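You operate a simulated robot arm through the tools that you are given. There is no shell and no other tool.

You run a simulated robot arm. Do the job below in one go: nothing can be reset, and whatever is moved stays where it is left.

JOB
Pack the small bearing with three strokes of grease and put it in the blue tray.
Fine: on the seat of the grease cup, under the plunger; swing the arm clear again.

The check looks at the end state, three seconds after you hand in, the way a careful person would. Anything else that was tipped, shoved, dropped, spilled or broken makes it a failure.

ROBOT AND FRAMES
A 6-joint arm with a two-finger parallel gripper, fixed in place. Base frame: the origin is on the floor under the middle of its stand, x ahead of it, y to its left, z up; the work surface is at about z = 850. Readings come in mm, rad, newtons and seconds.
With the tool pointing down near the work surface it reaches from about 360 to 760 mm from the base axis. Its first joint turns from -1.152 to 1.152 rad. Payload 2.45 kg.
The tool frame sits at the grasp point between the pads (the TCP): z along the fingers, y along the line on which they close. The tips reach 24 mm beyond it. The gripper opens to 68 mm. The fingers are 17 mm wide and 10 mm thick; the gripper's body (40 by 70 mm) begins 41 mm behind the TCP.
Orientation is told as [roll, pitch, yaw] about the base's x, y, z axes, in that order, counted from this pose: with the fingers straight down and closing along the base's y, the tool's x points along the base's -x, its y along +y and its z along -z.

CONTROLS
- The arm moves only by the tool servo_tool. Its argument "rows" is text: rows parted by semicolons, each of 7 numbers parted by spaces: the gripper command, from -1 (shut) to 1 (fully open), values between in proportion, then the shift along the tool's x, y, z in cm, then the turn, a rotation vector about the tool's x, y, z in rad. In form: claw dx dy dz wx wy wz; .... A call has 1 to 20 rows; each row is the pose to reach, as a shift and turn from the pose commanded when the call began, along the tool's axes at that moment. Each row takes 0.2 s and may step no farther than 50 mm and 0.15 rad from the row before; otherwise, or with a gripper value out of range, the whole call is refused. Where a pose cannot be reached the arm comes as near as it can. A force on the tool above 40 N (or 10 N above the force at the start of the call, whichever is more), or a blocked arm, ends the call early, and 0.2 s more pass. The fingers move at their own pace (about 108 mm/s each) and stop on an object; they squeeze with about 44 N. The grip force told is the motor's: it shows also when the fingers shut on nothing. Time passes only in rows, and 0.2 s behind the last, so rows that repeat a pose let the fingers close. The reply holds the time, the measured pose of the TCP, the force on the tool along the base axes, the opening and the grip force, in the units named above and with some noise, with the torque about the TCP (base axes, N m) and any sound that the robot's microphone picked up, and new pictures: "show" is both (left out), scene, wrist or none.
- Cameras (640 x 400 px; columns grow to the right, rows downward): "scene" is fixed at [186, 448.3, 1449.7]; the picture's right is [-0.41, -0.91, 0.00], its down [-0.64, 0.29, -0.72] and it looks along [0.65, -0.30, -0.70] (base axes); focal length 341 px, centre (320, 200). "wrist" rides on the gripper at [84, 11, -75] in the tool frame; the picture's right is [-0.13, 0.99, 0.00], its down [-0.60, -0.08, -0.79] and it looks along [-0.79, -0.10, 0.61] (tool axes); focal length 251 px, centre (320, 200). There is no depth. A picture from a camera that has moved, and an enlarged one, comes with that camera's place and axes in the base frame and with its lens.
- zoom(camera, box): a new picture of the part [left, top, right, bottom] of that camera's present view, enlarged. It takes no simulated time.
- sign_off(): hands the job in; it is judged then, once.

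Nothing tells you positions but the pictures and the camera data. Unless the task says otherwise, let go and move clear before handing in.

The tools are called after "Emit:" as name(argument=value, ...) on one line, values as JSON. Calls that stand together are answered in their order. servo_tool: Moves the arm, as the interface text tells. Its arguments: {"type":"object","properties":{"rows":{"type":"string"},"show":{"type":"string","enum":["both","scene","wrist","none"]}},"required":["rows"]} The other tools are called the same way: zoom (camera, box) takes an enlarged picture of a part of a camera's view; sign_off () hands the job in.

At the start:

```text
t: 0.0
eef_pos: [309.6, 306.4, 1215.8]
tool_rot: [0.001, 0.0, -0.002]
ft_force: [0.5, -0.4, 1.1]
moment: [0.02, -0.01, 0.02]
grip_width: 67.9
grip_force: 0.2
```

scene: 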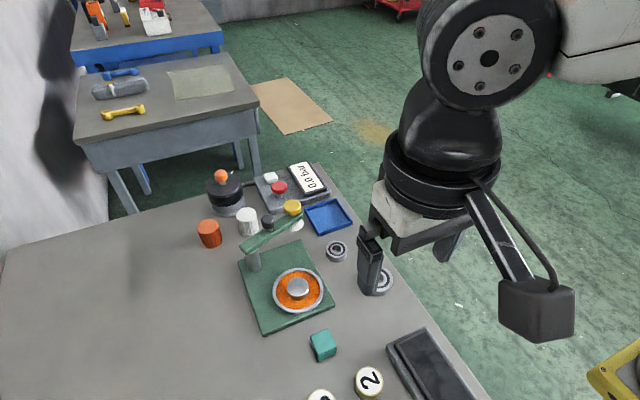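
wrist: 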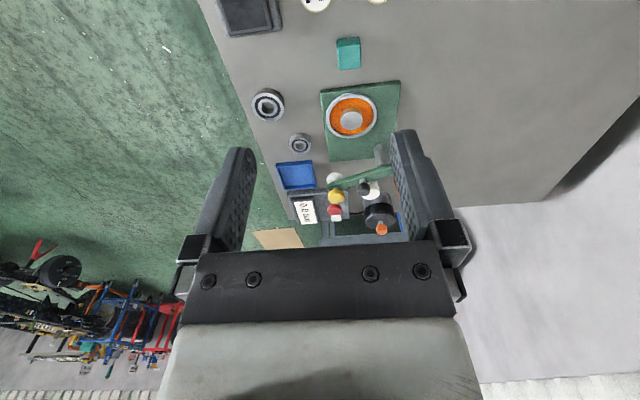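

I see a bench with a green-base grease cup (orange grease with a seat in its middle), a swing arm with a plunger beside it, two bearings, a blue tray and other things. I'll zoom in before moving anything.

Emit:
zoom(camera="scene", box=[180, 150, 420, 300])

Emit:
zoom(camera="scene", box=[220, 180, 360, 268])

Emit:
zoom(camera="scene", box=[220, 240, 420, 365])

Emit:
zoom(camera="wrist", box=[240, 60, 440, 260])

```text
2.67 times, centred on (300, 225) of scene
camera zoom: at [186.0, 448.3, 1449.7], right [-0.41, -0.91, 0.0], down [-0.64, 0.29, -0.72], along [0.65, -0.3, -0.7], focal length 910 px, centre (373, 133)
```

zoom: 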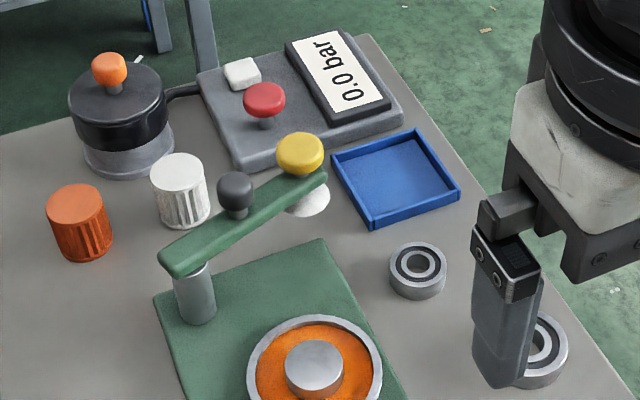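

```text
4.55 times, centred on (290, 224) of scene
camera zoom: at [186.0, 448.3, 1449.7], right [-0.41, -0.91, 0.0], down [-0.64, 0.29, -0.72], along [0.65, -0.3, -0.7], focal length 1550 px, centre (456, 91)
```

zoom: 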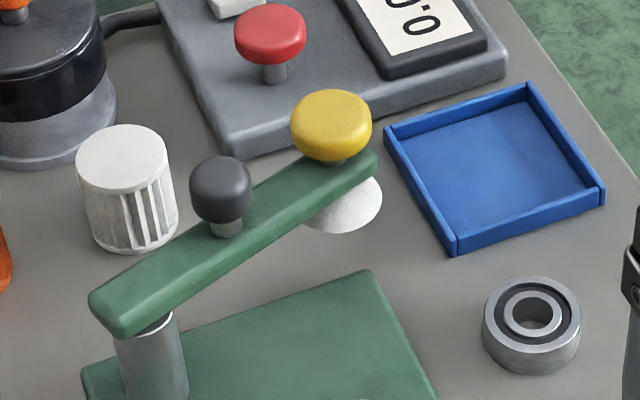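

```text
3.20 times, centred on (320, 302) of scene
camera zoom: at [186.0, 448.3, 1449.7], right [-0.41, -0.91, 0.0], down [-0.64, 0.29, -0.72], along [0.65, -0.3, -0.7], focal length 1091 px, centre (320, -128)
```

zoom: 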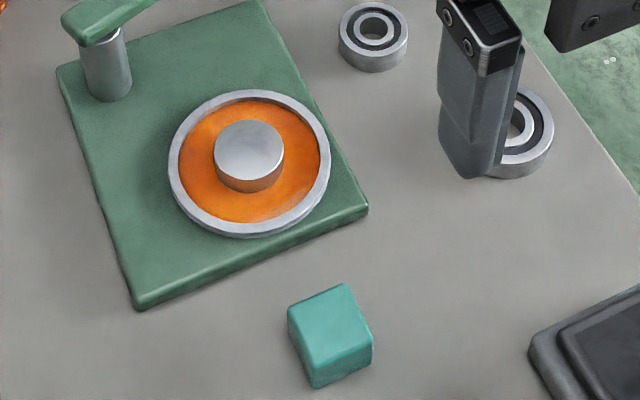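

```text
2.00 times, centred on (340, 160) of wrist
camera zoom: at [226.7, 317.7, 1291.1], right [0.13, 0.99, 0.0], down [0.6, -0.08, 0.79], along [0.79, -0.1, -0.61], focal length 503 px, centre (280, 280)
```

zoom: 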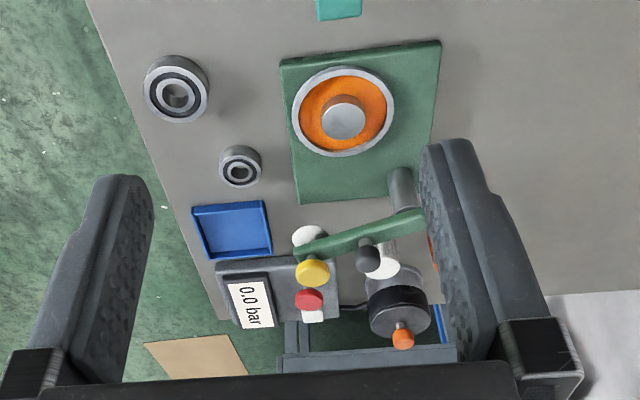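

I take the small bearing to be near (577, 229), the seat near (516, 341), the arm's post near (602, 403), the yellow plunger knob near (636, 299, 967) and the tray near (677, 201). The plunger arm is swung clear now, so the bearing can go on the seat first. I'll move above the bearing with the gripper open and take a closer look.

Emit:
servo_tool(rows="1 -2.67 -0.77 2.16 0 0 0;1 -5.34 -1.54 4.32 0 0 0;1 -8.01 -2.31 6.48 0 0 0;1 -10.68 -3.08 8.64 0 0 0;1 -13.35 -3.85 10.8 0 0 0;1 -16.02 -4.62 12.96 0 0 0;1 -18.69 -5.39 15.12 0 0 0;1 -21.36 -6.16 17.28 0 0 0;1 -24.03 -6.93 19.44 0 0 0;1 -26.74 -7.74 21.58 0 0 0;1 -26.74 -7.74 21.58 0 0 0", show="both")

```text
t: 2.4
eef_pos: [576.8, 229.2, 997.9]
tool_rot: [0.002, 0.0, -0.002]
ft_force: [0.4, 1.1, -0.2]
moment: [-0.02, 0.0, 0.02]
grip_width: 68.1
grip_force: 0.1
camera wrist: at [493.1, 240.6, 1073.6], right [0.13, 0.99, 0.0], down [0.6, -0.08, 0.79], along [0.79, -0.1, -0.61], focal length 251 px, centre (320, 200)
```

scene: 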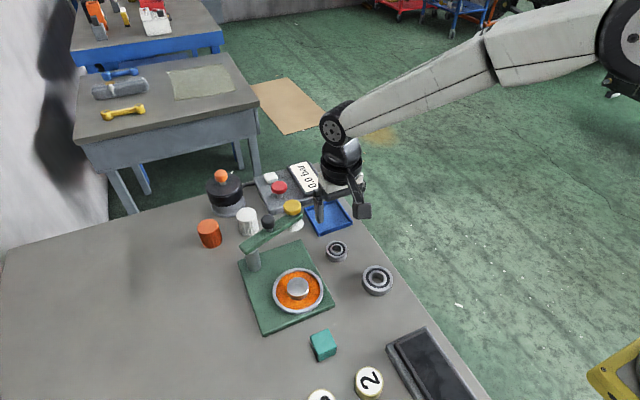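
wrist: 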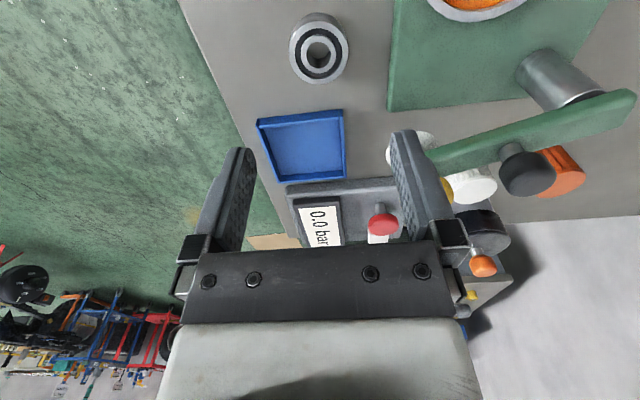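

The gripper is above the bearing area with nothing disturbed. I'll zoom in to refine the positions.

Emit:
zoom(camera="wrist", box=[240, 0, 400, 100])

Emit:
zoom(camera="wrist", box=[380, 0, 640, 240])

Emit:
zoom(camera="scene", box=[300, 220, 400, 300])

Emit:
zoom(camera="scene", box=[230, 200, 350, 350])

```text
4.00 times, centred on (320, 50) of wrist
camera zoom: at [493.1, 240.6, 1073.6], right [0.13, 0.99, 0.0], down [0.6, -0.08, 0.79], along [0.79, -0.1, -0.61], focal length 1006 px, centre (320, 800)
```

zoom: 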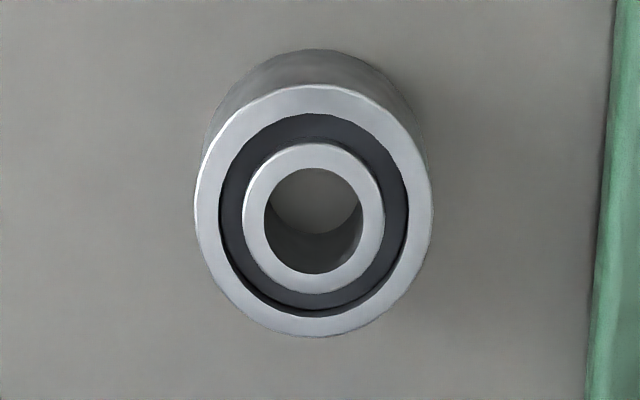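

```text
1.67 times, centred on (510, 120) of wrist
camera zoom: at [493.1, 240.6, 1073.6], right [0.13, 0.99, 0.0], down [0.6, -0.08, 0.79], along [0.79, -0.1, -0.61], focal length 419 px, centre (3, 333)
```

zoom: 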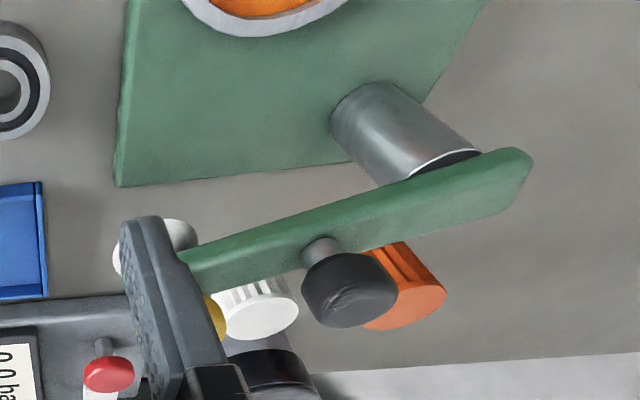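

```text
5.00 times, centred on (350, 260) of scene
camera zoom: at [186.1, 448.3, 1449.7], right [-0.41, -0.91, 0.0], down [-0.64, 0.29, -0.72], along [0.65, -0.3, -0.7], focal length 1705 px, centre (170, -100)
```

zoom: 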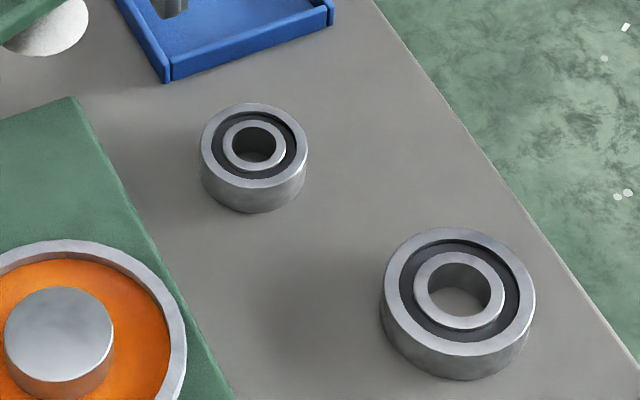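

```text
2.67 times, centred on (290, 275) of scene
camera zoom: at [186.1, 448.3, 1449.7], right [-0.41, -0.91, 0.0], down [-0.64, 0.29, -0.72], along [0.65, -0.3, -0.7], focal length 910 px, centre (400, 0)
```

zoom: 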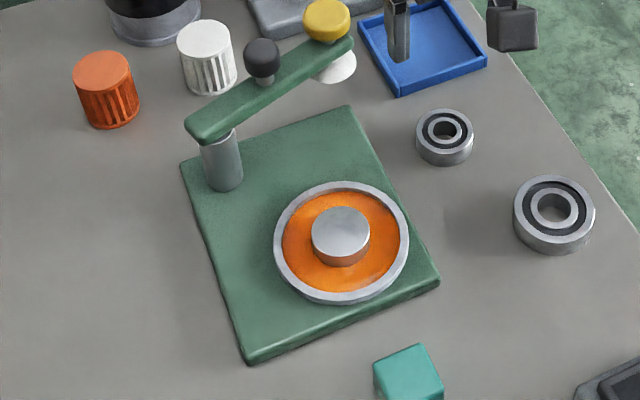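

The small bearing is about 45 mm across and 16 mm tall, centred at about (577, 229.4). I'll come straight down around it with the fingers still open.

Emit:
servo_tool(rows="1 0 0.02 3.5 0 0 0;1 0 0.02 7 0 0 0;1 0 0.02 9.5 0 0 0;1 0 0.02 11 0 0 0;1 0 0.02 11.8 0 0 0;1 0 0.02 11.8 0 0 0", show="both")

```text
t: 3.8
eef_pos: [576.4, 228.8, 880.8]
tool_rot: [0.003, -0.001, 0.001]
ft_force: [-0.1, 0.1, 0.0]
moment: [-0.01, 0.01, -0.02]
grip_width: 67.9
grip_force: 0.0
camera wrist: at [493.1, 240.1, 955.7], right [0.13, 0.99, 0.0], down [0.6, -0.08, 0.79], along [0.79, -0.1, -0.61], focal length 251 px, centre (320, 200)
```

scene: 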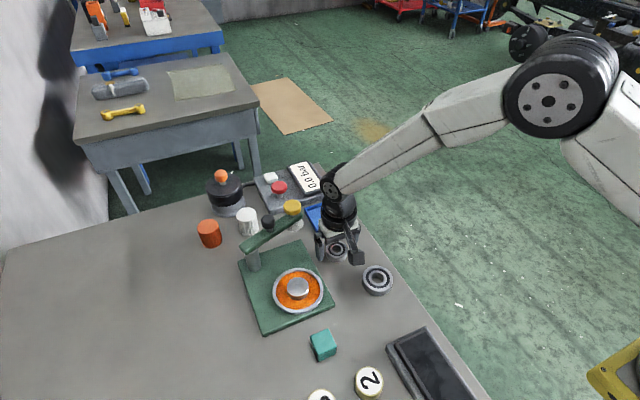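
wrist: 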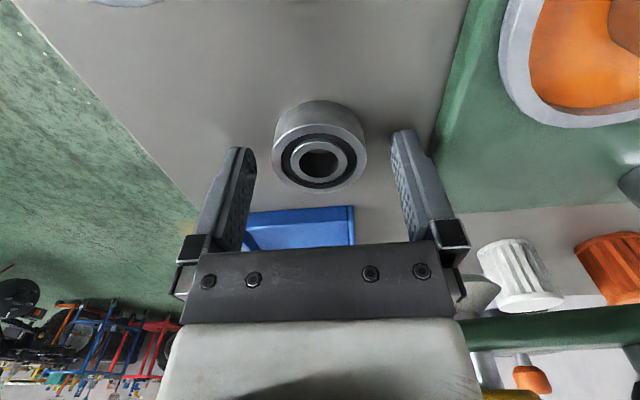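

The bearing sits centred between the fingers. I'll come down a couple of millimetres more and close on it.

Emit:
servo_tool(rows="1 0 0.03 0.25 0 0 0;1 0 0.03 0.25 0 0 0;0.4 0 0.03 0.25 0 0 0;-1 0 0.03 0.25 0 0 0;-1 0 0.03 0.25 0 0 0;-1 0 0.03 0.25 0 0 0", show="wrist")

```text
t: 5.2
eef_pos: [577.7, 228.8, 877.8]
tool_rot: [0.004, 0.0, -0.001]
ft_force: [0.2, 0.3, 0.8]
moment: [-0.05, 0.04, -0.04]
grip_width: 44.5
grip_force: 44.3
camera wrist: at [493.6, 240.8, 953.9], right [0.13, 0.99, 0.0], down [0.6, -0.08, 0.79], along [0.79, -0.1, -0.61], focal length 251 px, centre (320, 200)
```

wrist: 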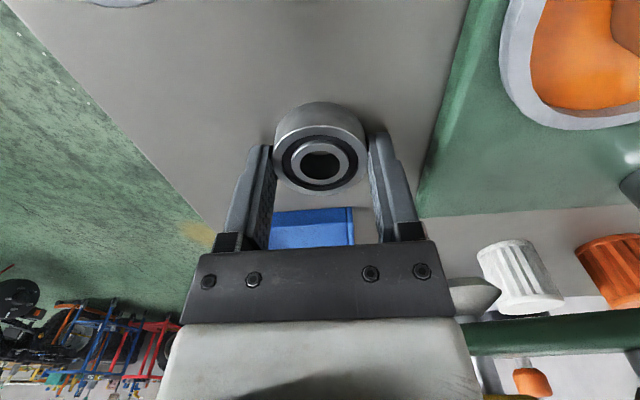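

I have the bearing, gripped at 44.5 mm. Next I'll lift it and carry it over the grease cup, then look again to refine where the seat is.

Emit:
servo_tool(rows="-1 0 0 -2 0 0 0;-1 0 0 -5 0 0 0;-1 0 0 -8.5 0 0 0;-1 0 0 -11 0 0 0;-1 1.5 2.8 -11 0 0 0;-1 3 5.6 -11 0 0 0;-1 4.5 8.4 -11 0 0 0;-1 6.1 11.2 -11 0 0 0;-1 6.1 11.2 -11 0 0 0;-1 6.1 11.2 -11 0 0 0", show="both")

```text
t: 7.4
eef_pos: [515.3, 341.8, 988.6]
tool_rot: [0.001, 0.0, -0.001]
ft_force: [0.6, -0.4, -1.4]
moment: [-0.01, 0.03, 0.02]
grip_width: 44.2
grip_force: 44.1
camera wrist: at [433.2, 353.5, 1063.6], right [0.13, 0.99, 0.0], down [0.6, -0.08, 0.79], along [0.79, -0.1, -0.61], focal length 251 px, centre (320, 200)
```

scene: 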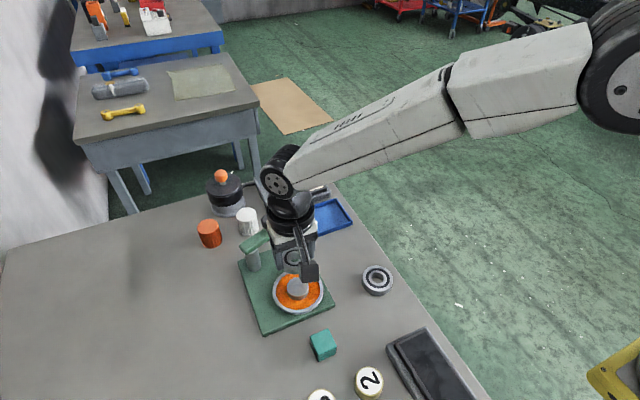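
wrist: 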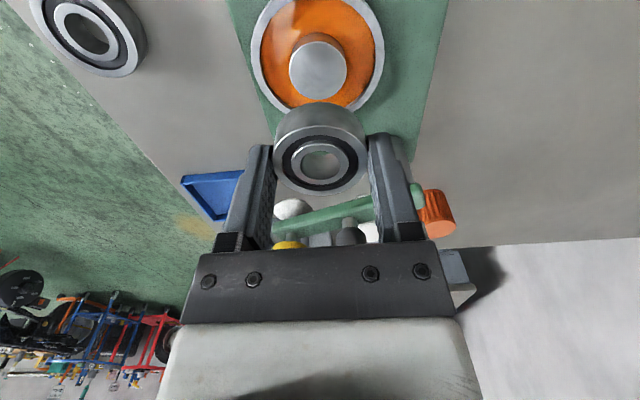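

Emit:
zoom(camera="wrist", box=[220, 0, 420, 125])

Emit:
zoom(camera="scene", box=[230, 220, 350, 320])

```text
3.20 times, centred on (320, 62) of wrist
camera zoom: at [433.2, 353.5, 1063.6], right [0.13, 0.99, 0.0], down [0.6, -0.08, 0.79], along [0.79, -0.1, -0.61], focal length 805 px, centre (320, 640)
```

zoom: 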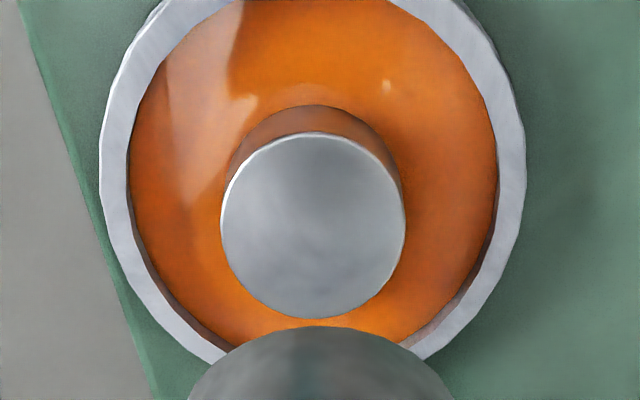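

```text
4.00 times, centred on (290, 270) of scene
camera zoom: at [186.0, 448.3, 1449.7], right [-0.41, -0.91, 0.0], down [-0.64, 0.29, -0.72], along [0.65, -0.3, -0.7], focal length 1364 px, centre (440, -80)
```

zoom: 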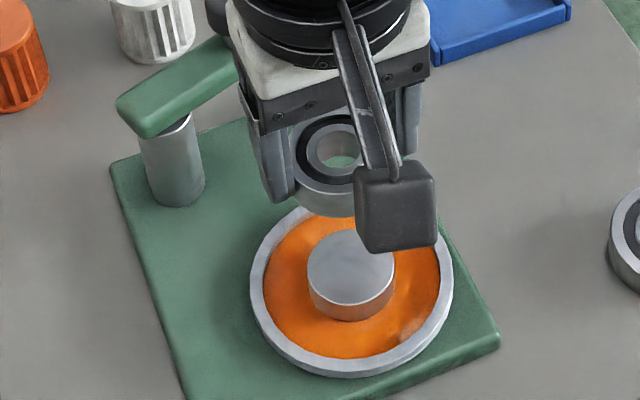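

The seat's top is at about z = 885 and lies almost exactly under the held bearing. I'll go down to just above it and check before touching.

Emit:
servo_tool(rows="-1 0.02 -0.06 2 0 0 0;-1 0.02 -0.06 4 0 0 0;-1 0.02 -0.06 5.2 0 0 0;-1 0.02 -0.06 6 0 0 0;-1 0.02 -0.06 6.4 0 0 0;-1 0.02 -0.06 6.4 0 0 0", show="both")

Emit:
zoom(camera="scene", box=[240, 240, 350, 320])

Emit:
zoom(camera="wrist", box=[240, 60, 400, 200])

```text
t: 8.8
eef_pos: [516.7, 341.1, 924.4]
tool_rot: [0.001, 0.0, -0.002]
ft_force: [-0.5, -0.7, -1.6]
moment: [0.0, -0.02, -0.04]
grip_width: 44.6
grip_force: 44.5
camera wrist: at [433.5, 352.6, 1000.3], right [0.13, 0.99, 0.0], down [0.6, -0.08, 0.79], along [0.79, -0.1, -0.61], focal length 251 px, centre (320, 200)
```

scene: 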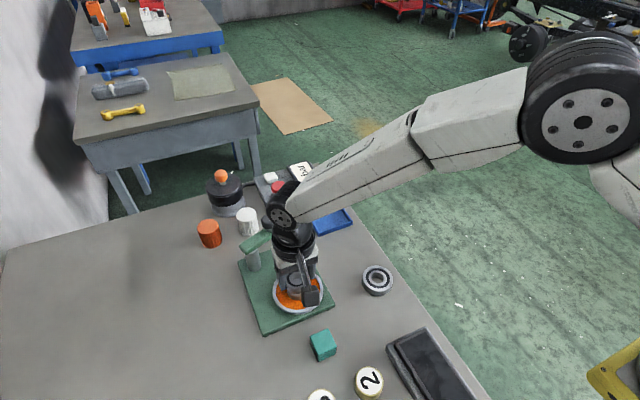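
wrist: 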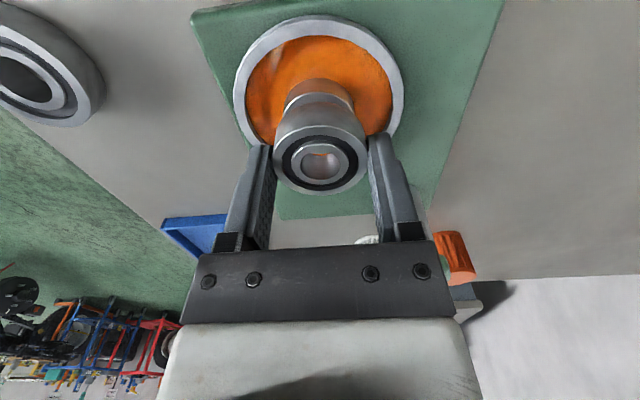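

```text
5.00 times, centred on (295, 280) of scene
camera zoom: at [186.0, 448.3, 1449.7], right [-0.41, -0.91, 0.0], down [-0.64, 0.29, -0.72], along [0.65, -0.3, -0.7], focal length 1705 px, centre (445, -200)
```

zoom: 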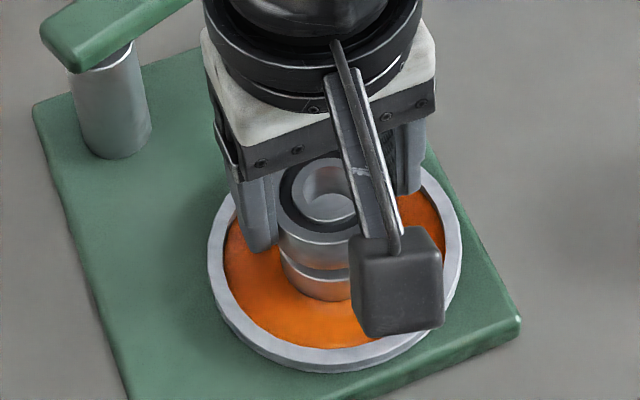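

```text
2.86 times, centred on (320, 130) of wrist
camera zoom: at [433.5, 352.6, 1000.3], right [0.13, 0.99, 0.0], down [0.6, -0.08, 0.79], along [0.79, -0.1, -0.61], focal length 718 px, centre (320, 400)
```

zoom: 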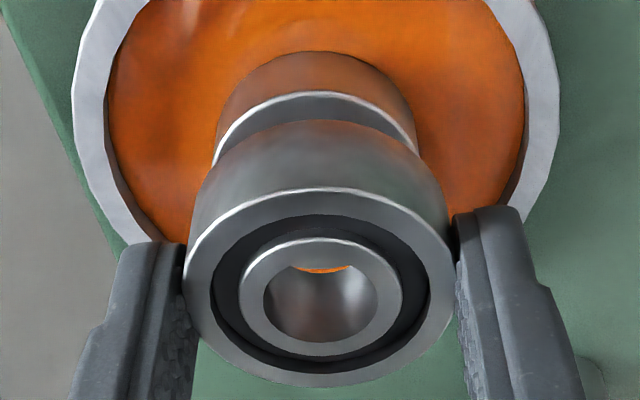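

Emit:
zoom(camera="scene", box=[280, 265, 330, 305])

Emit:
zoom(camera="wrist", box=[270, 70, 370, 140])

```text
10.00 times, centred on (305, 285) of scene
camera zoom: at [186.0, 448.3, 1449.7], right [-0.41, -0.91, 0.0], down [-0.64, 0.29, -0.72], along [0.65, -0.3, -0.7], focal length 3411 px, centre (470, -650)
```

zoom: 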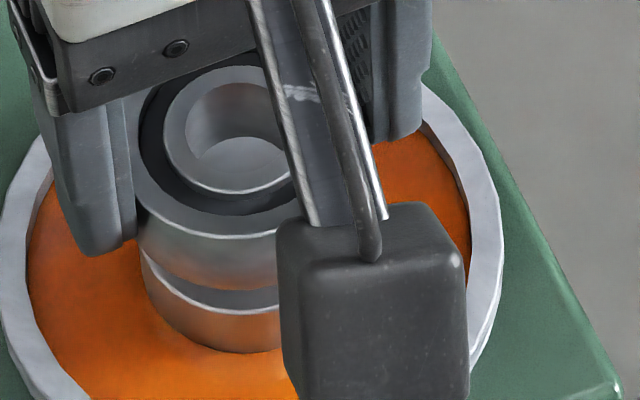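

```text
5.71 times, centred on (320, 105) of wrist
camera zoom: at [433.5, 352.6, 1000.3], right [0.13, 0.99, 0.0], down [0.6, -0.08, 0.79], along [0.79, -0.1, -0.61], focal length 1437 px, centre (320, 743)
```

zoom: 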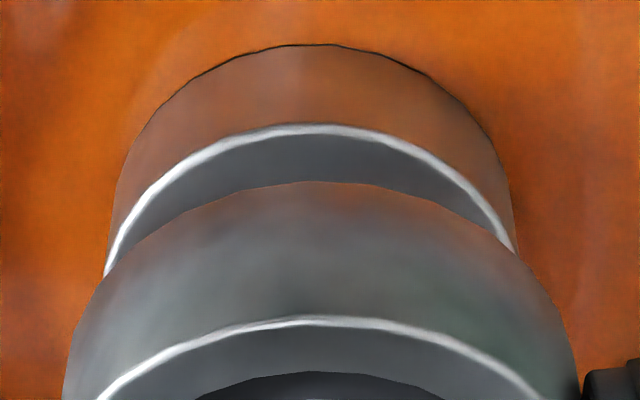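

The bearing lines up with the seat from both cameras, with a gap of about 10 mm left. I'll ease it down in small steps and watch the force.

Emit:
servo_tool(rows="-1 0 -0.05 0.3 0 0 0;-1 0 -0.05 0.55 0 0 0;-1 0 -0.05 0.7 0 0 0;-1 0 -0.05 0.8 0 0 0;-1 0 -0.05 0.8 0 0 0", show="both")

Emit:
zoom(camera="scene", box=[280, 265, 330, 305])

Emit:
zoom(camera="wrist", box=[270, 70, 370, 140])

```text
t: 10.0
eef_pos: [517.6, 340.5, 917.1]
tool_rot: [0.003, 0.0, 0.0]
ft_force: [0.1, 1.3, -2.2]
moment: [0.01, 0.0, -0.01]
grip_width: 44.4
grip_force: 44.3
camera wrist: at [432.8, 352.4, 992.4], right [0.13, 0.99, 0.0], down [0.6, -0.08, 0.79], along [0.79, -0.1, -0.61], focal length 251 px, centre (320, 200)
```

scene: 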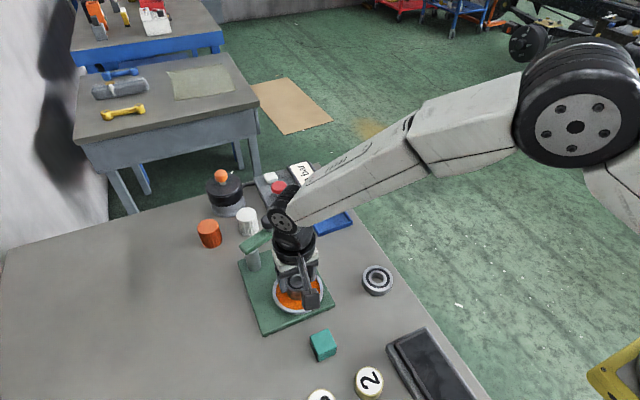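
wrist: 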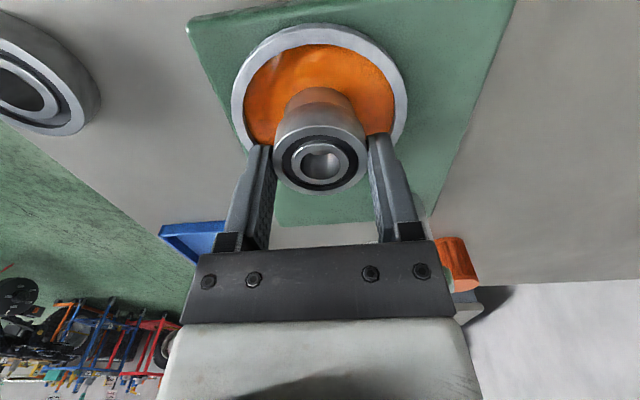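

```text
10.00 times, centred on (305, 285) of scene
camera zoom: at [186.0, 448.3, 1449.7], right [-0.41, -0.91, 0.0], down [-0.64, 0.29, -0.72], along [0.65, -0.3, -0.7], focal length 3411 px, centre (470, -650)
```

zoom: 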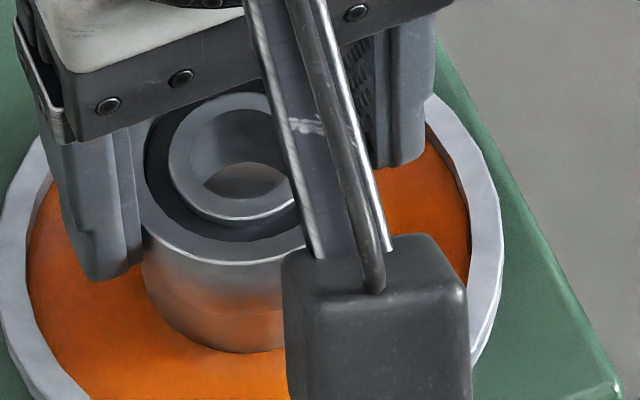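

```text
5.71 times, centred on (320, 105) of wrist
camera zoom: at [432.8, 352.4, 992.4], right [0.13, 0.99, 0.0], down [0.6, -0.08, 0.79], along [0.79, -0.1, -0.61], focal length 1437 px, centre (320, 743)
```

zoom: 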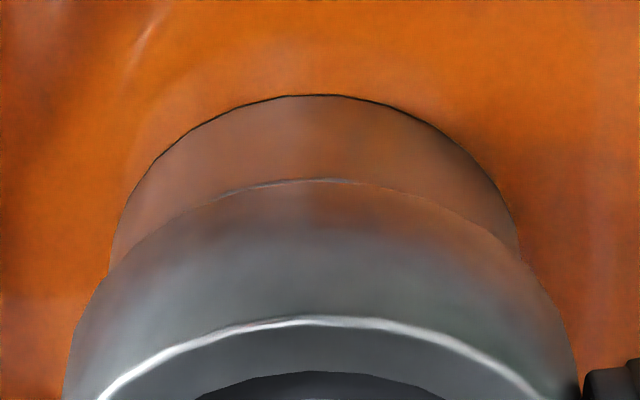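

The bearing now sits just a few millimetres above the seat and looks concentric with it. I'll keep lowering in 1 mm steps until I feel light contact.

Emit:
servo_tool(rows="-1 0 -0.05 0.1 0 0 0;-1 0 -0.05 0.2 0 0 0;-1 0 -0.05 0.25 0 0 0;-1 0 -0.05 0.3 0 0 0", show="none")

```text
t: 11.0
eef_pos: [517.6, 340.2, 914.0]
tool_rot: [0.002, 0.0, 0.001]
ft_force: [-0.1, -0.1, -1.1]
moment: [-0.02, -0.05, -0.01]
grip_width: 44.3
grip_force: 44.3
```

Emit:
servo_tool(rows="-1 0 0 0.05 0 0 0;-1 0 0 0.1 0 0 0;-1 0 0 0.1 0 0 0", show="none")

```text
t: 11.8
eef_pos: [516.2, 341.5, 912.8]
tool_rot: [0.002, 0.002, 0.001]
ft_force: [0.1, 0.0, -0.1]
moment: [-0.01, -0.01, 0.0]
grip_width: 44.0
grip_force: 44.0
```

Emit:
servo_tool(rows="-1 0 0 0.05 0 0 0;-1 0 0 0.05 0 0 0", show="none")

Emit:
servo_tool(rows="-1 0 0 0.05 0 0 0;-1 0 0 0.05 0 0 0", show="both")

Emit:
zoom(camera="scene", box=[280, 265, 330, 305])

Emit:
zoom(camera="wrist", box=[270, 70, 370, 140])

```text
t: 12.4
eef_pos: [516.1, 339.2, 912.5]
tool_rot: [0.0, 0.001, 0.0]
ft_force: [0.1, 1.0, -2.2]
moment: [0.02, -0.03, 0.03]
grip_width: 44.5
grip_force: 44.0
```

```text
t: 13.0
eef_pos: [516.5, 340.5, 912.2]
tool_rot: [0.001, 0.0, -0.002]
ft_force: [-0.3, -0.5, -1.4]
moment: [-0.06, -0.01, 0.03]
grip_width: 44.4
grip_force: 44.1
camera wrist: at [433.3, 351.6, 987.5], right [0.13, 0.99, 0.0], down [0.6, -0.08, 0.79], along [0.79, -0.1, -0.61], focal length 251 px, centre (320, 200)
```

scene: 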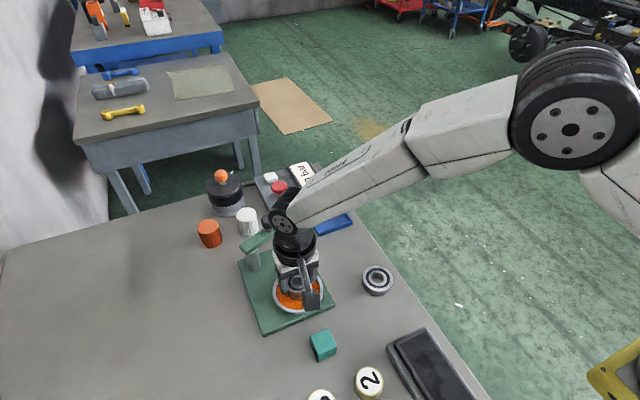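
wrist: 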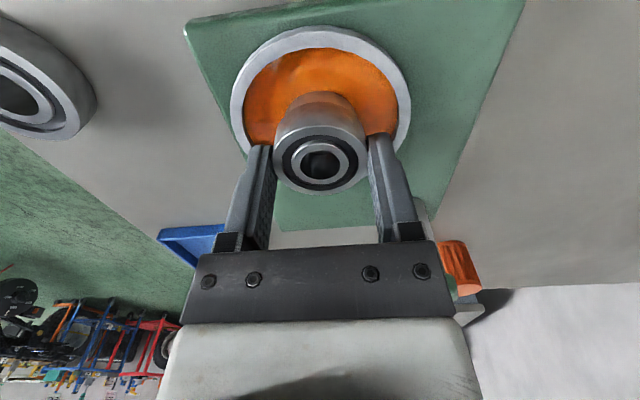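

```text
10.00 times, centred on (305, 285) of scene
camera zoom: at [186.0, 448.3, 1449.7], right [-0.41, -0.91, 0.0], down [-0.64, 0.29, -0.72], along [0.65, -0.3, -0.7], focal length 3411 px, centre (470, -650)
```

zoom: 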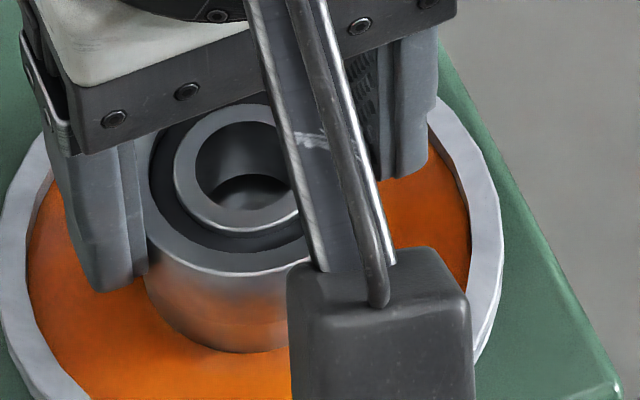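

```text
5.71 times, centred on (320, 105) of wrist
camera zoom: at [433.3, 351.6, 987.5], right [0.13, 0.99, 0.0], down [0.6, -0.08, 0.79], along [0.79, -0.1, -0.61], focal length 1437 px, centre (320, 743)
```

zoom: 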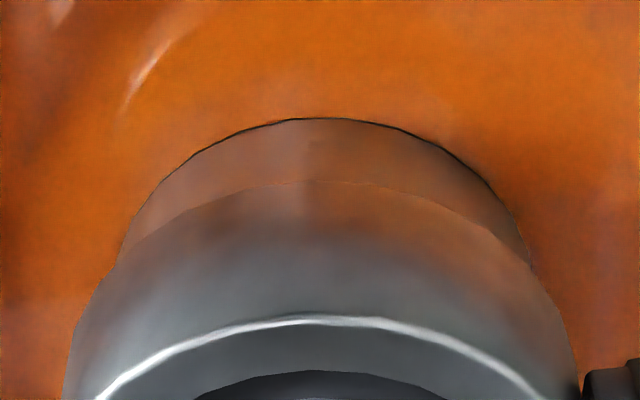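

No contact yet, so the seat top is a little lower than I reckoned. I'll go on lowering gently.

Emit:
servo_tool(rows="-1 -0.05 0 0.1 0 0 0;-1 -0.1 0 0.2 0 0 0;-1 -0.1 0 0.2 0 0 0", show="none")

Emit:
servo_tool(rows="-1 0 0 0.05 0 0 0;-1 0 0 0.1 0 0 0;-1 0 0 0.1 0 0 0", show="none")

```text
t: 13.8
eef_pos: [518.7, 340.7, 910.9]
tool_rot: [0.001, 0.001, 0.001]
ft_force: [0.6, 0.1, -1.9]
moment: [0.0, 0.01, 0.03]
grip_width: 44.4
grip_force: 43.4
```

```text
t: 14.6
eef_pos: [516.9, 341.2, 908.7]
tool_rot: [0.001, 0.001, 0.001]
ft_force: [0.5, 0.3, -2.3]
moment: [0.01, -0.02, -0.04]
grip_width: 44.4
grip_force: 43.6
```

Emit:
servo_tool(rows="-1 0 0 0.05 0 0 0;-1 0 0 0.1 0 0 0;-1 0 0 0.1 0 0 0", show="none")

Emit:
servo_tool(rows="-1 0 0 0.05 0 0 0;-1 0 0 0.1 0 0 0;-1 0 0 0.1 0 0 0", show="both")

Emit:
zoom(camera="scene", box=[280, 265, 330, 305])

Emit:
zoom(camera="wrist", box=[270, 70, 370, 140])

```text
t: 15.4
eef_pos: [518.2, 340.4, 908.9]
tool_rot: [0.002, 0.0, 0.0]
ft_force: [-1.5, 0.9, 4.6]
moment: [-0.03, 0.08, -0.06]
grip_width: 44.4
grip_force: 43.4
```

```text
t: 16.2
eef_pos: [518.2, 339.1, 909.4]
tool_rot: [0.002, -0.001, 0.0]
ft_force: [-5.9, 0.3, 21.9]
moment: [-0.25, 0.22, -0.03]
grip_width: 44.5
grip_force: 44.4
camera wrist: at [433.9, 351.8, 984.4], right [0.13, 0.99, 0.0], down [0.6, -0.08, 0.79], along [0.79, -0.1, -0.61], focal length 251 px, centre (320, 200)
```

scene: 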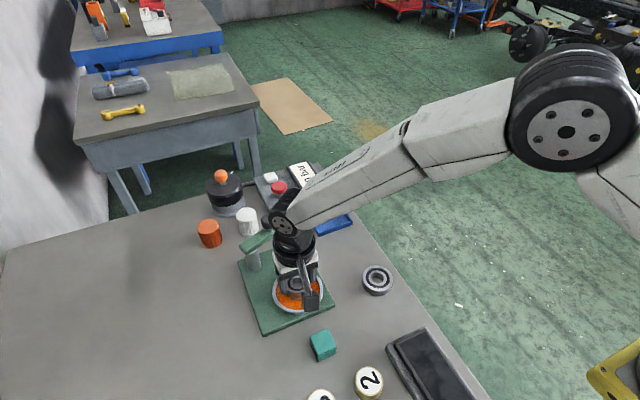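
wrist: 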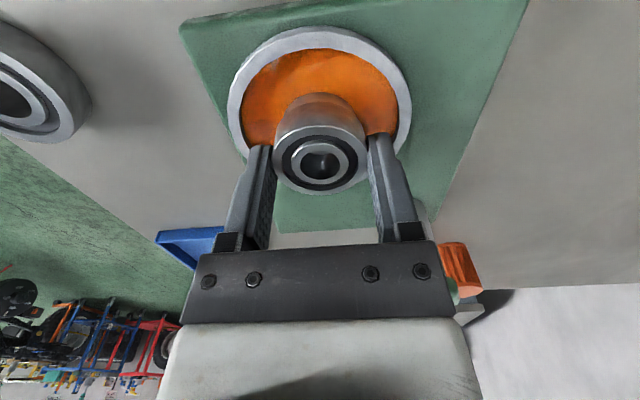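

```text
10.00 times, centred on (305, 285) of scene
camera zoom: at [185.5, 448.1, 1449.8], right [-0.41, -0.91, 0.0], down [-0.63, 0.29, -0.72], along [0.65, -0.3, -0.7], focal length 3411 px, centre (470, -650)
```

zoom: 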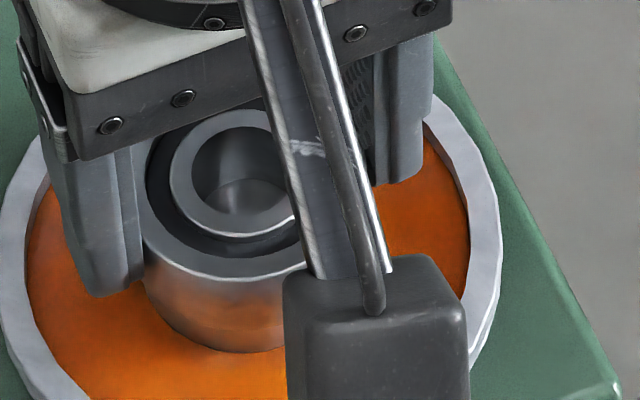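

```text
5.71 times, centred on (320, 105) of wrist
camera zoom: at [433.9, 351.8, 984.4], right [0.13, 0.99, 0.0], down [0.6, -0.08, 0.79], along [0.79, -0.1, -0.61], focal length 1437 px, centre (320, 743)
```

zoom: 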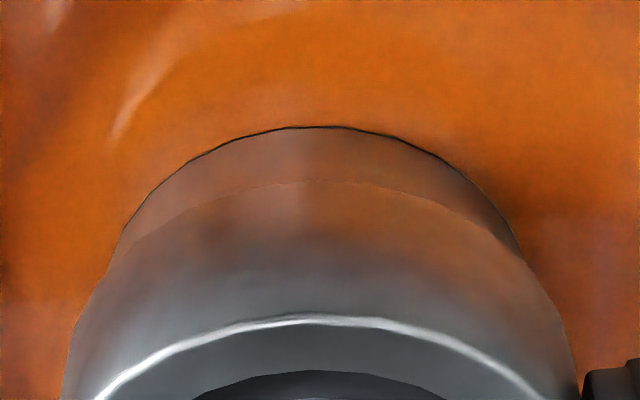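

The bearing made contact with the seat at a TCP height of about 909, so the seat top is near 881. I'll take the load off, open slightly and check that the bearing stays put.

Emit:
servo_tool(rows="-1 0 0 -0.1 0 0 0;-1 0 0 -0.11 0 0 0;0.33 0 0 -0.11 0 0 0;0.4 0 0 -0.11 0 0 0;0.5 0 0 -0.11 0 0 0;0.62 0 0 -0.11 0 0 0;0.62 0 0 -0.11 0 0 0", show="both")

Emit:
zoom(camera="scene", box=[280, 265, 330, 305])

Emit:
zoom(camera="wrist", box=[240, 60, 400, 200])

```text
t: 17.8
eef_pos: [517.9, 339.6, 907.8]
tool_rot: [0.003, -0.001, -0.001]
ft_force: [0.2, 0.1, 0.2]
moment: [-0.03, 0.03, -0.01]
grip_width: 55.1
grip_force: 0.1
camera wrist: at [434.4, 351.1, 984.4], right [0.13, 0.99, 0.0], down [0.6, -0.08, 0.79], along [0.79, -0.1, -0.61], focal length 251 px, centre (320, 200)
```

scene: 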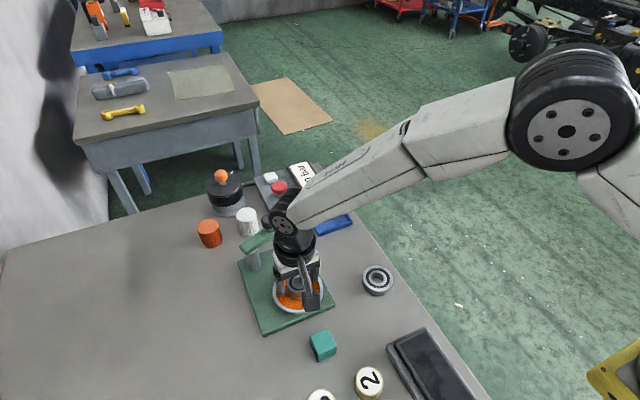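
wrist: 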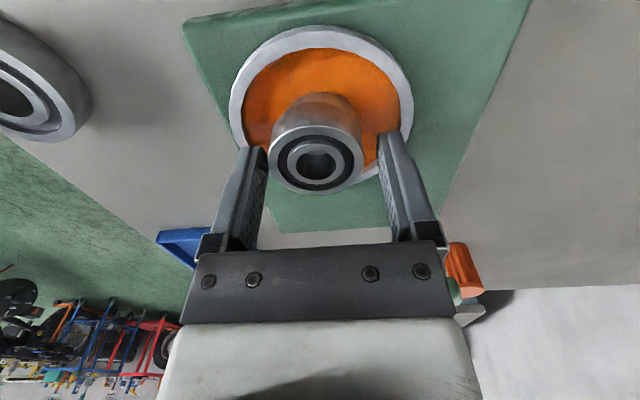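

```text
10.00 times, centred on (305, 285) of scene
camera zoom: at [186.0, 448.3, 1449.7], right [-0.41, -0.91, 0.0], down [-0.64, 0.29, -0.72], along [0.65, -0.3, -0.7], focal length 3411 px, centre (470, -650)
```

zoom: 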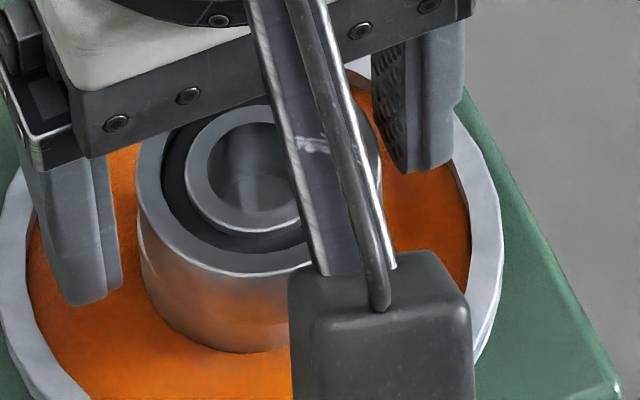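

```text
2.86 times, centred on (320, 130) of wrist
camera zoom: at [434.4, 351.1, 984.4], right [0.13, 0.99, 0.0], down [0.6, -0.08, 0.79], along [0.79, -0.1, -0.61], focal length 718 px, centre (320, 400)
```

zoom: 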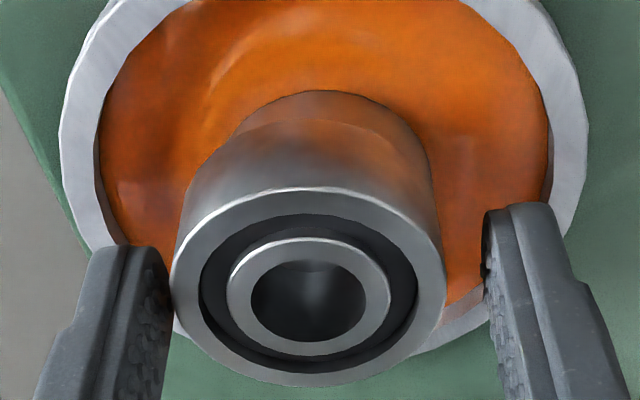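

Emit:
zoom(camera="wrist", box=[260, 75, 380, 155])

Emit:
zoom(camera="scene", box=[288, 270, 318, 305])

```text
5.00 times, centred on (320, 115) of wrist
camera zoom: at [434.4, 351.1, 984.4], right [0.13, 0.99, 0.0], down [0.6, -0.08, 0.79], along [0.79, -0.1, -0.61], focal length 1257 px, centre (320, 625)
```

zoom: 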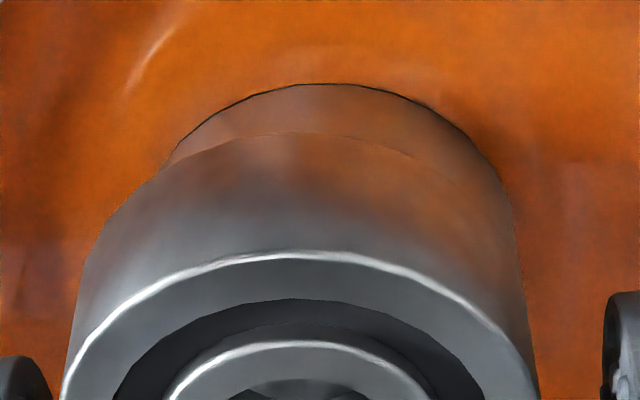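

```text
11.43 times, centred on (303, 288) of scene
camera zoom: at [186.0, 448.3, 1449.7], right [-0.41, -0.91, 0.0], down [-0.64, 0.29, -0.72], along [0.65, -0.3, -0.7], focal length 3898 px, centre (514, -800)
```

zoom: 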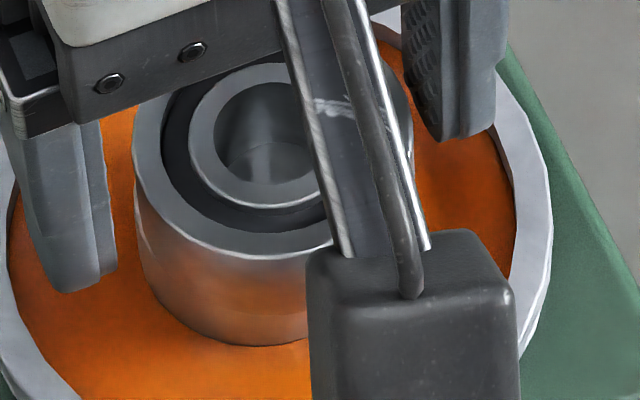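

The bearing sits on the seat but slid roughly 2 mm towards -y as the fingers opened. I'll close once more to re-centre it, then release in one quick motion.

Emit:
servo_tool(rows="0.4 0 0 0 0 0 0;-1 0 0 0 0 0 0;-1 0 0 0 0 0 0;-1 0 0 0 0 0 0", show="wrist")

Emit:
zoom(camera="wrist", box=[260, 75, 380, 155])

```text
t: 18.8
eef_pos: [518.2, 339.7, 908.7]
tool_rot: [0.002, 0.0, 0.001]
ft_force: [0.0, 0.7, 1.0]
moment: [-0.02, -0.01, 0.01]
grip_width: 44.5
grip_force: 44.4
camera wrist: at [434.4, 351.1, 984.4], right [0.13, 0.99, 0.0], down [0.6, -0.08, 0.79], along [0.79, -0.1, -0.61], focal length 251 px, centre (320, 200)
```

wrist: 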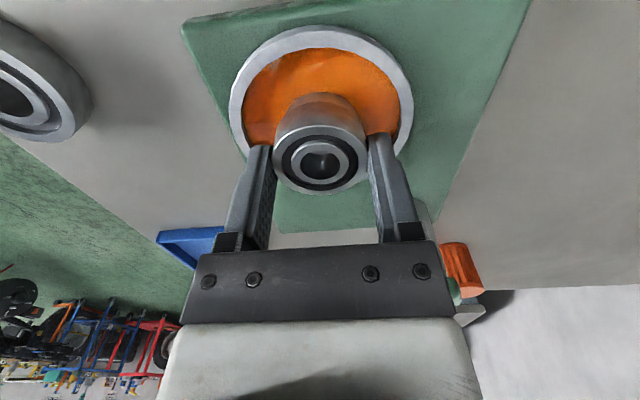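

```text
5.00 times, centred on (320, 115) of wrist
camera zoom: at [434.4, 351.1, 984.4], right [0.13, 0.99, 0.0], down [0.6, -0.08, 0.79], along [0.79, -0.1, -0.61], focal length 1257 px, centre (320, 625)
```

zoom: 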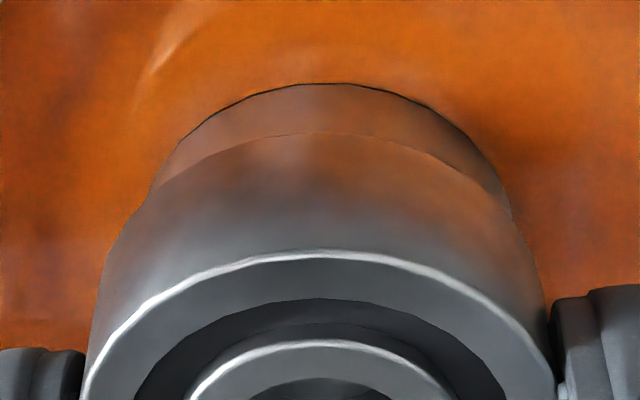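

Emit:
servo_tool(rows="-1 0 0.05 0 0 0 0;-1 0 0.1 0 0 0 0;-1 0 0.1 0 0 0 0;0.62 0 0.1 0 0 0 0;0.62 0 0.1 0 0 0 0", show="wrist")

Emit:
zoom(camera="wrist", box=[260, 75, 380, 155])

```text
t: 20.0
eef_pos: [517.6, 340.5, 907.6]
tool_rot: [0.001, -0.002, 0.0]
ft_force: [0.2, 0.4, -0.9]
moment: [0.01, 0.0, 0.03]
grip_width: 55.0
grip_force: 0.1
camera wrist: at [433.9, 352.4, 983.4], right [0.13, 0.99, 0.0], down [0.6, -0.08, 0.79], along [0.79, -0.1, -0.61], focal length 251 px, centre (320, 200)
```

wrist: 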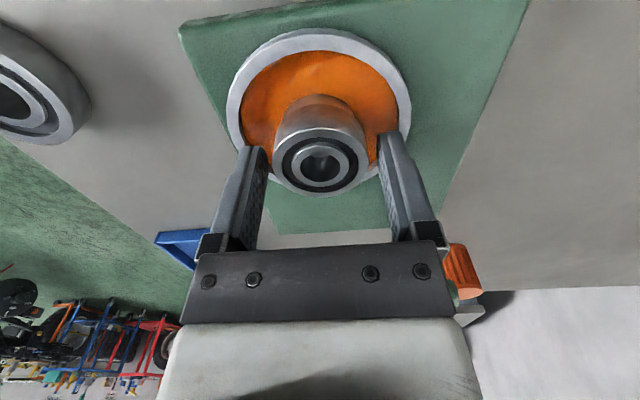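

```text
5.00 times, centred on (320, 115) of wrist
camera zoom: at [433.9, 352.4, 983.4], right [0.13, 0.99, 0.0], down [0.6, -0.08, 0.79], along [0.79, -0.1, -0.61], focal length 1257 px, centre (320, 625)
```

zoom: 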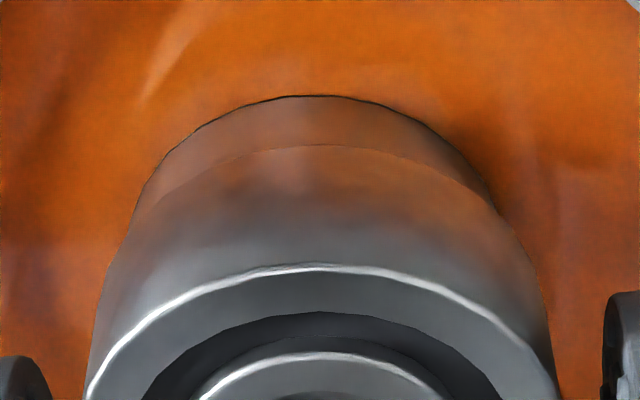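

The bearing is now centred on the seat and released. I'll lift straight up and then look at the plunger arm and its knobs.

Emit:
servo_tool(rows="0.62 0 0 -0.5 0 0 0;0.62 0 0 -1.5 0 0 0;0.62 0 0 -4 0 0 0;0.62 0 0 -8 0 0 0;0.62 0 0 -12 0 0 0;0.62 0 0 -16 0 0 0;0.62 0 0 -16 0 0 0", show="both")

Emit:
zoom(camera="scene", box=[230, 180, 350, 320])

Emit:
zoom(camera="wrist", box=[220, 0, 480, 240])

```text
t: 21.6
eef_pos: [516.4, 338.7, 1070.3]
tool_rot: [0.001, 0.001, 0.0]
ft_force: [-0.3, 0.0, 0.2]
moment: [0.02, 0.0, 0.0]
grip_width: 55.2
grip_force: 0.0
camera wrist: at [433.3, 351.3, 1145.3], right [0.13, 0.99, 0.0], down [0.6, -0.08, 0.79], along [0.79, -0.1, -0.61], focal length 251 px, centre (320, 200)
```

scene: 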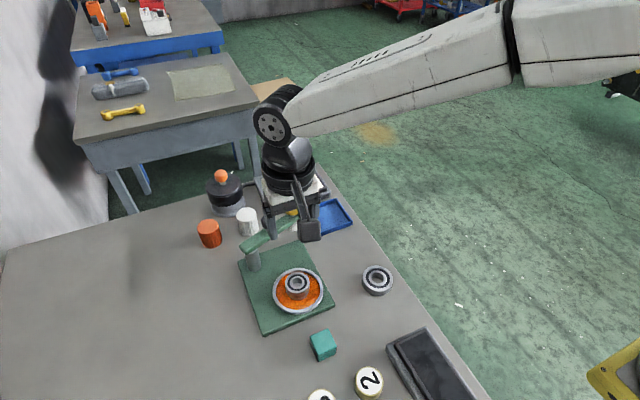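
wrist: 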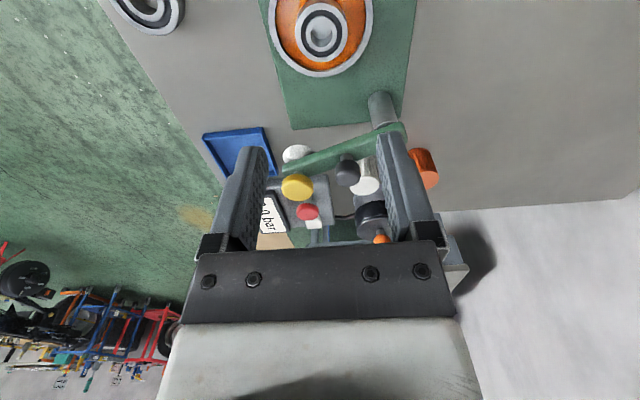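

```text
2.86 times, centred on (290, 250) of scene
camera zoom: at [186.0, 448.3, 1449.7], right [-0.41, -0.91, 0.0], down [-0.64, 0.29, -0.72], along [0.65, -0.3, -0.7], focal length 974 px, centre (406, 57)
```

zoom: 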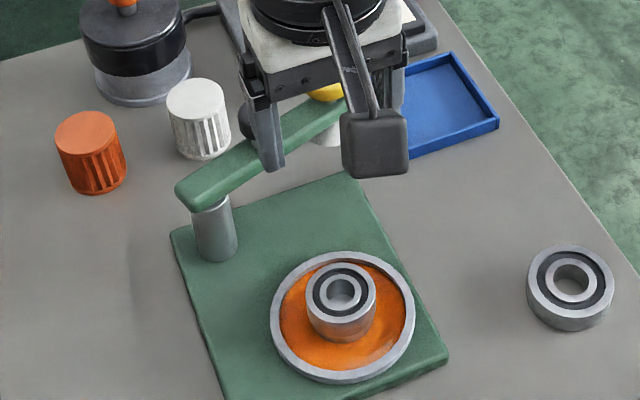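

```text
1.67 times, centred on (350, 120) of wrist
camera zoom: at [433.3, 351.3, 1145.3], right [0.13, 0.99, 0.0], down [0.6, -0.08, 0.79], along [0.79, -0.1, -0.61], focal length 419 px, centre (270, 333)
```

zoom: 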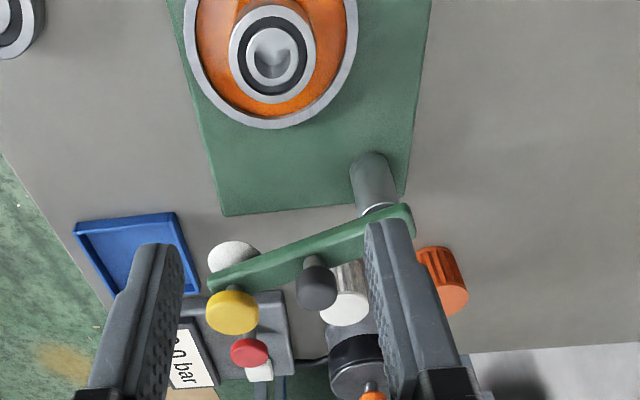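

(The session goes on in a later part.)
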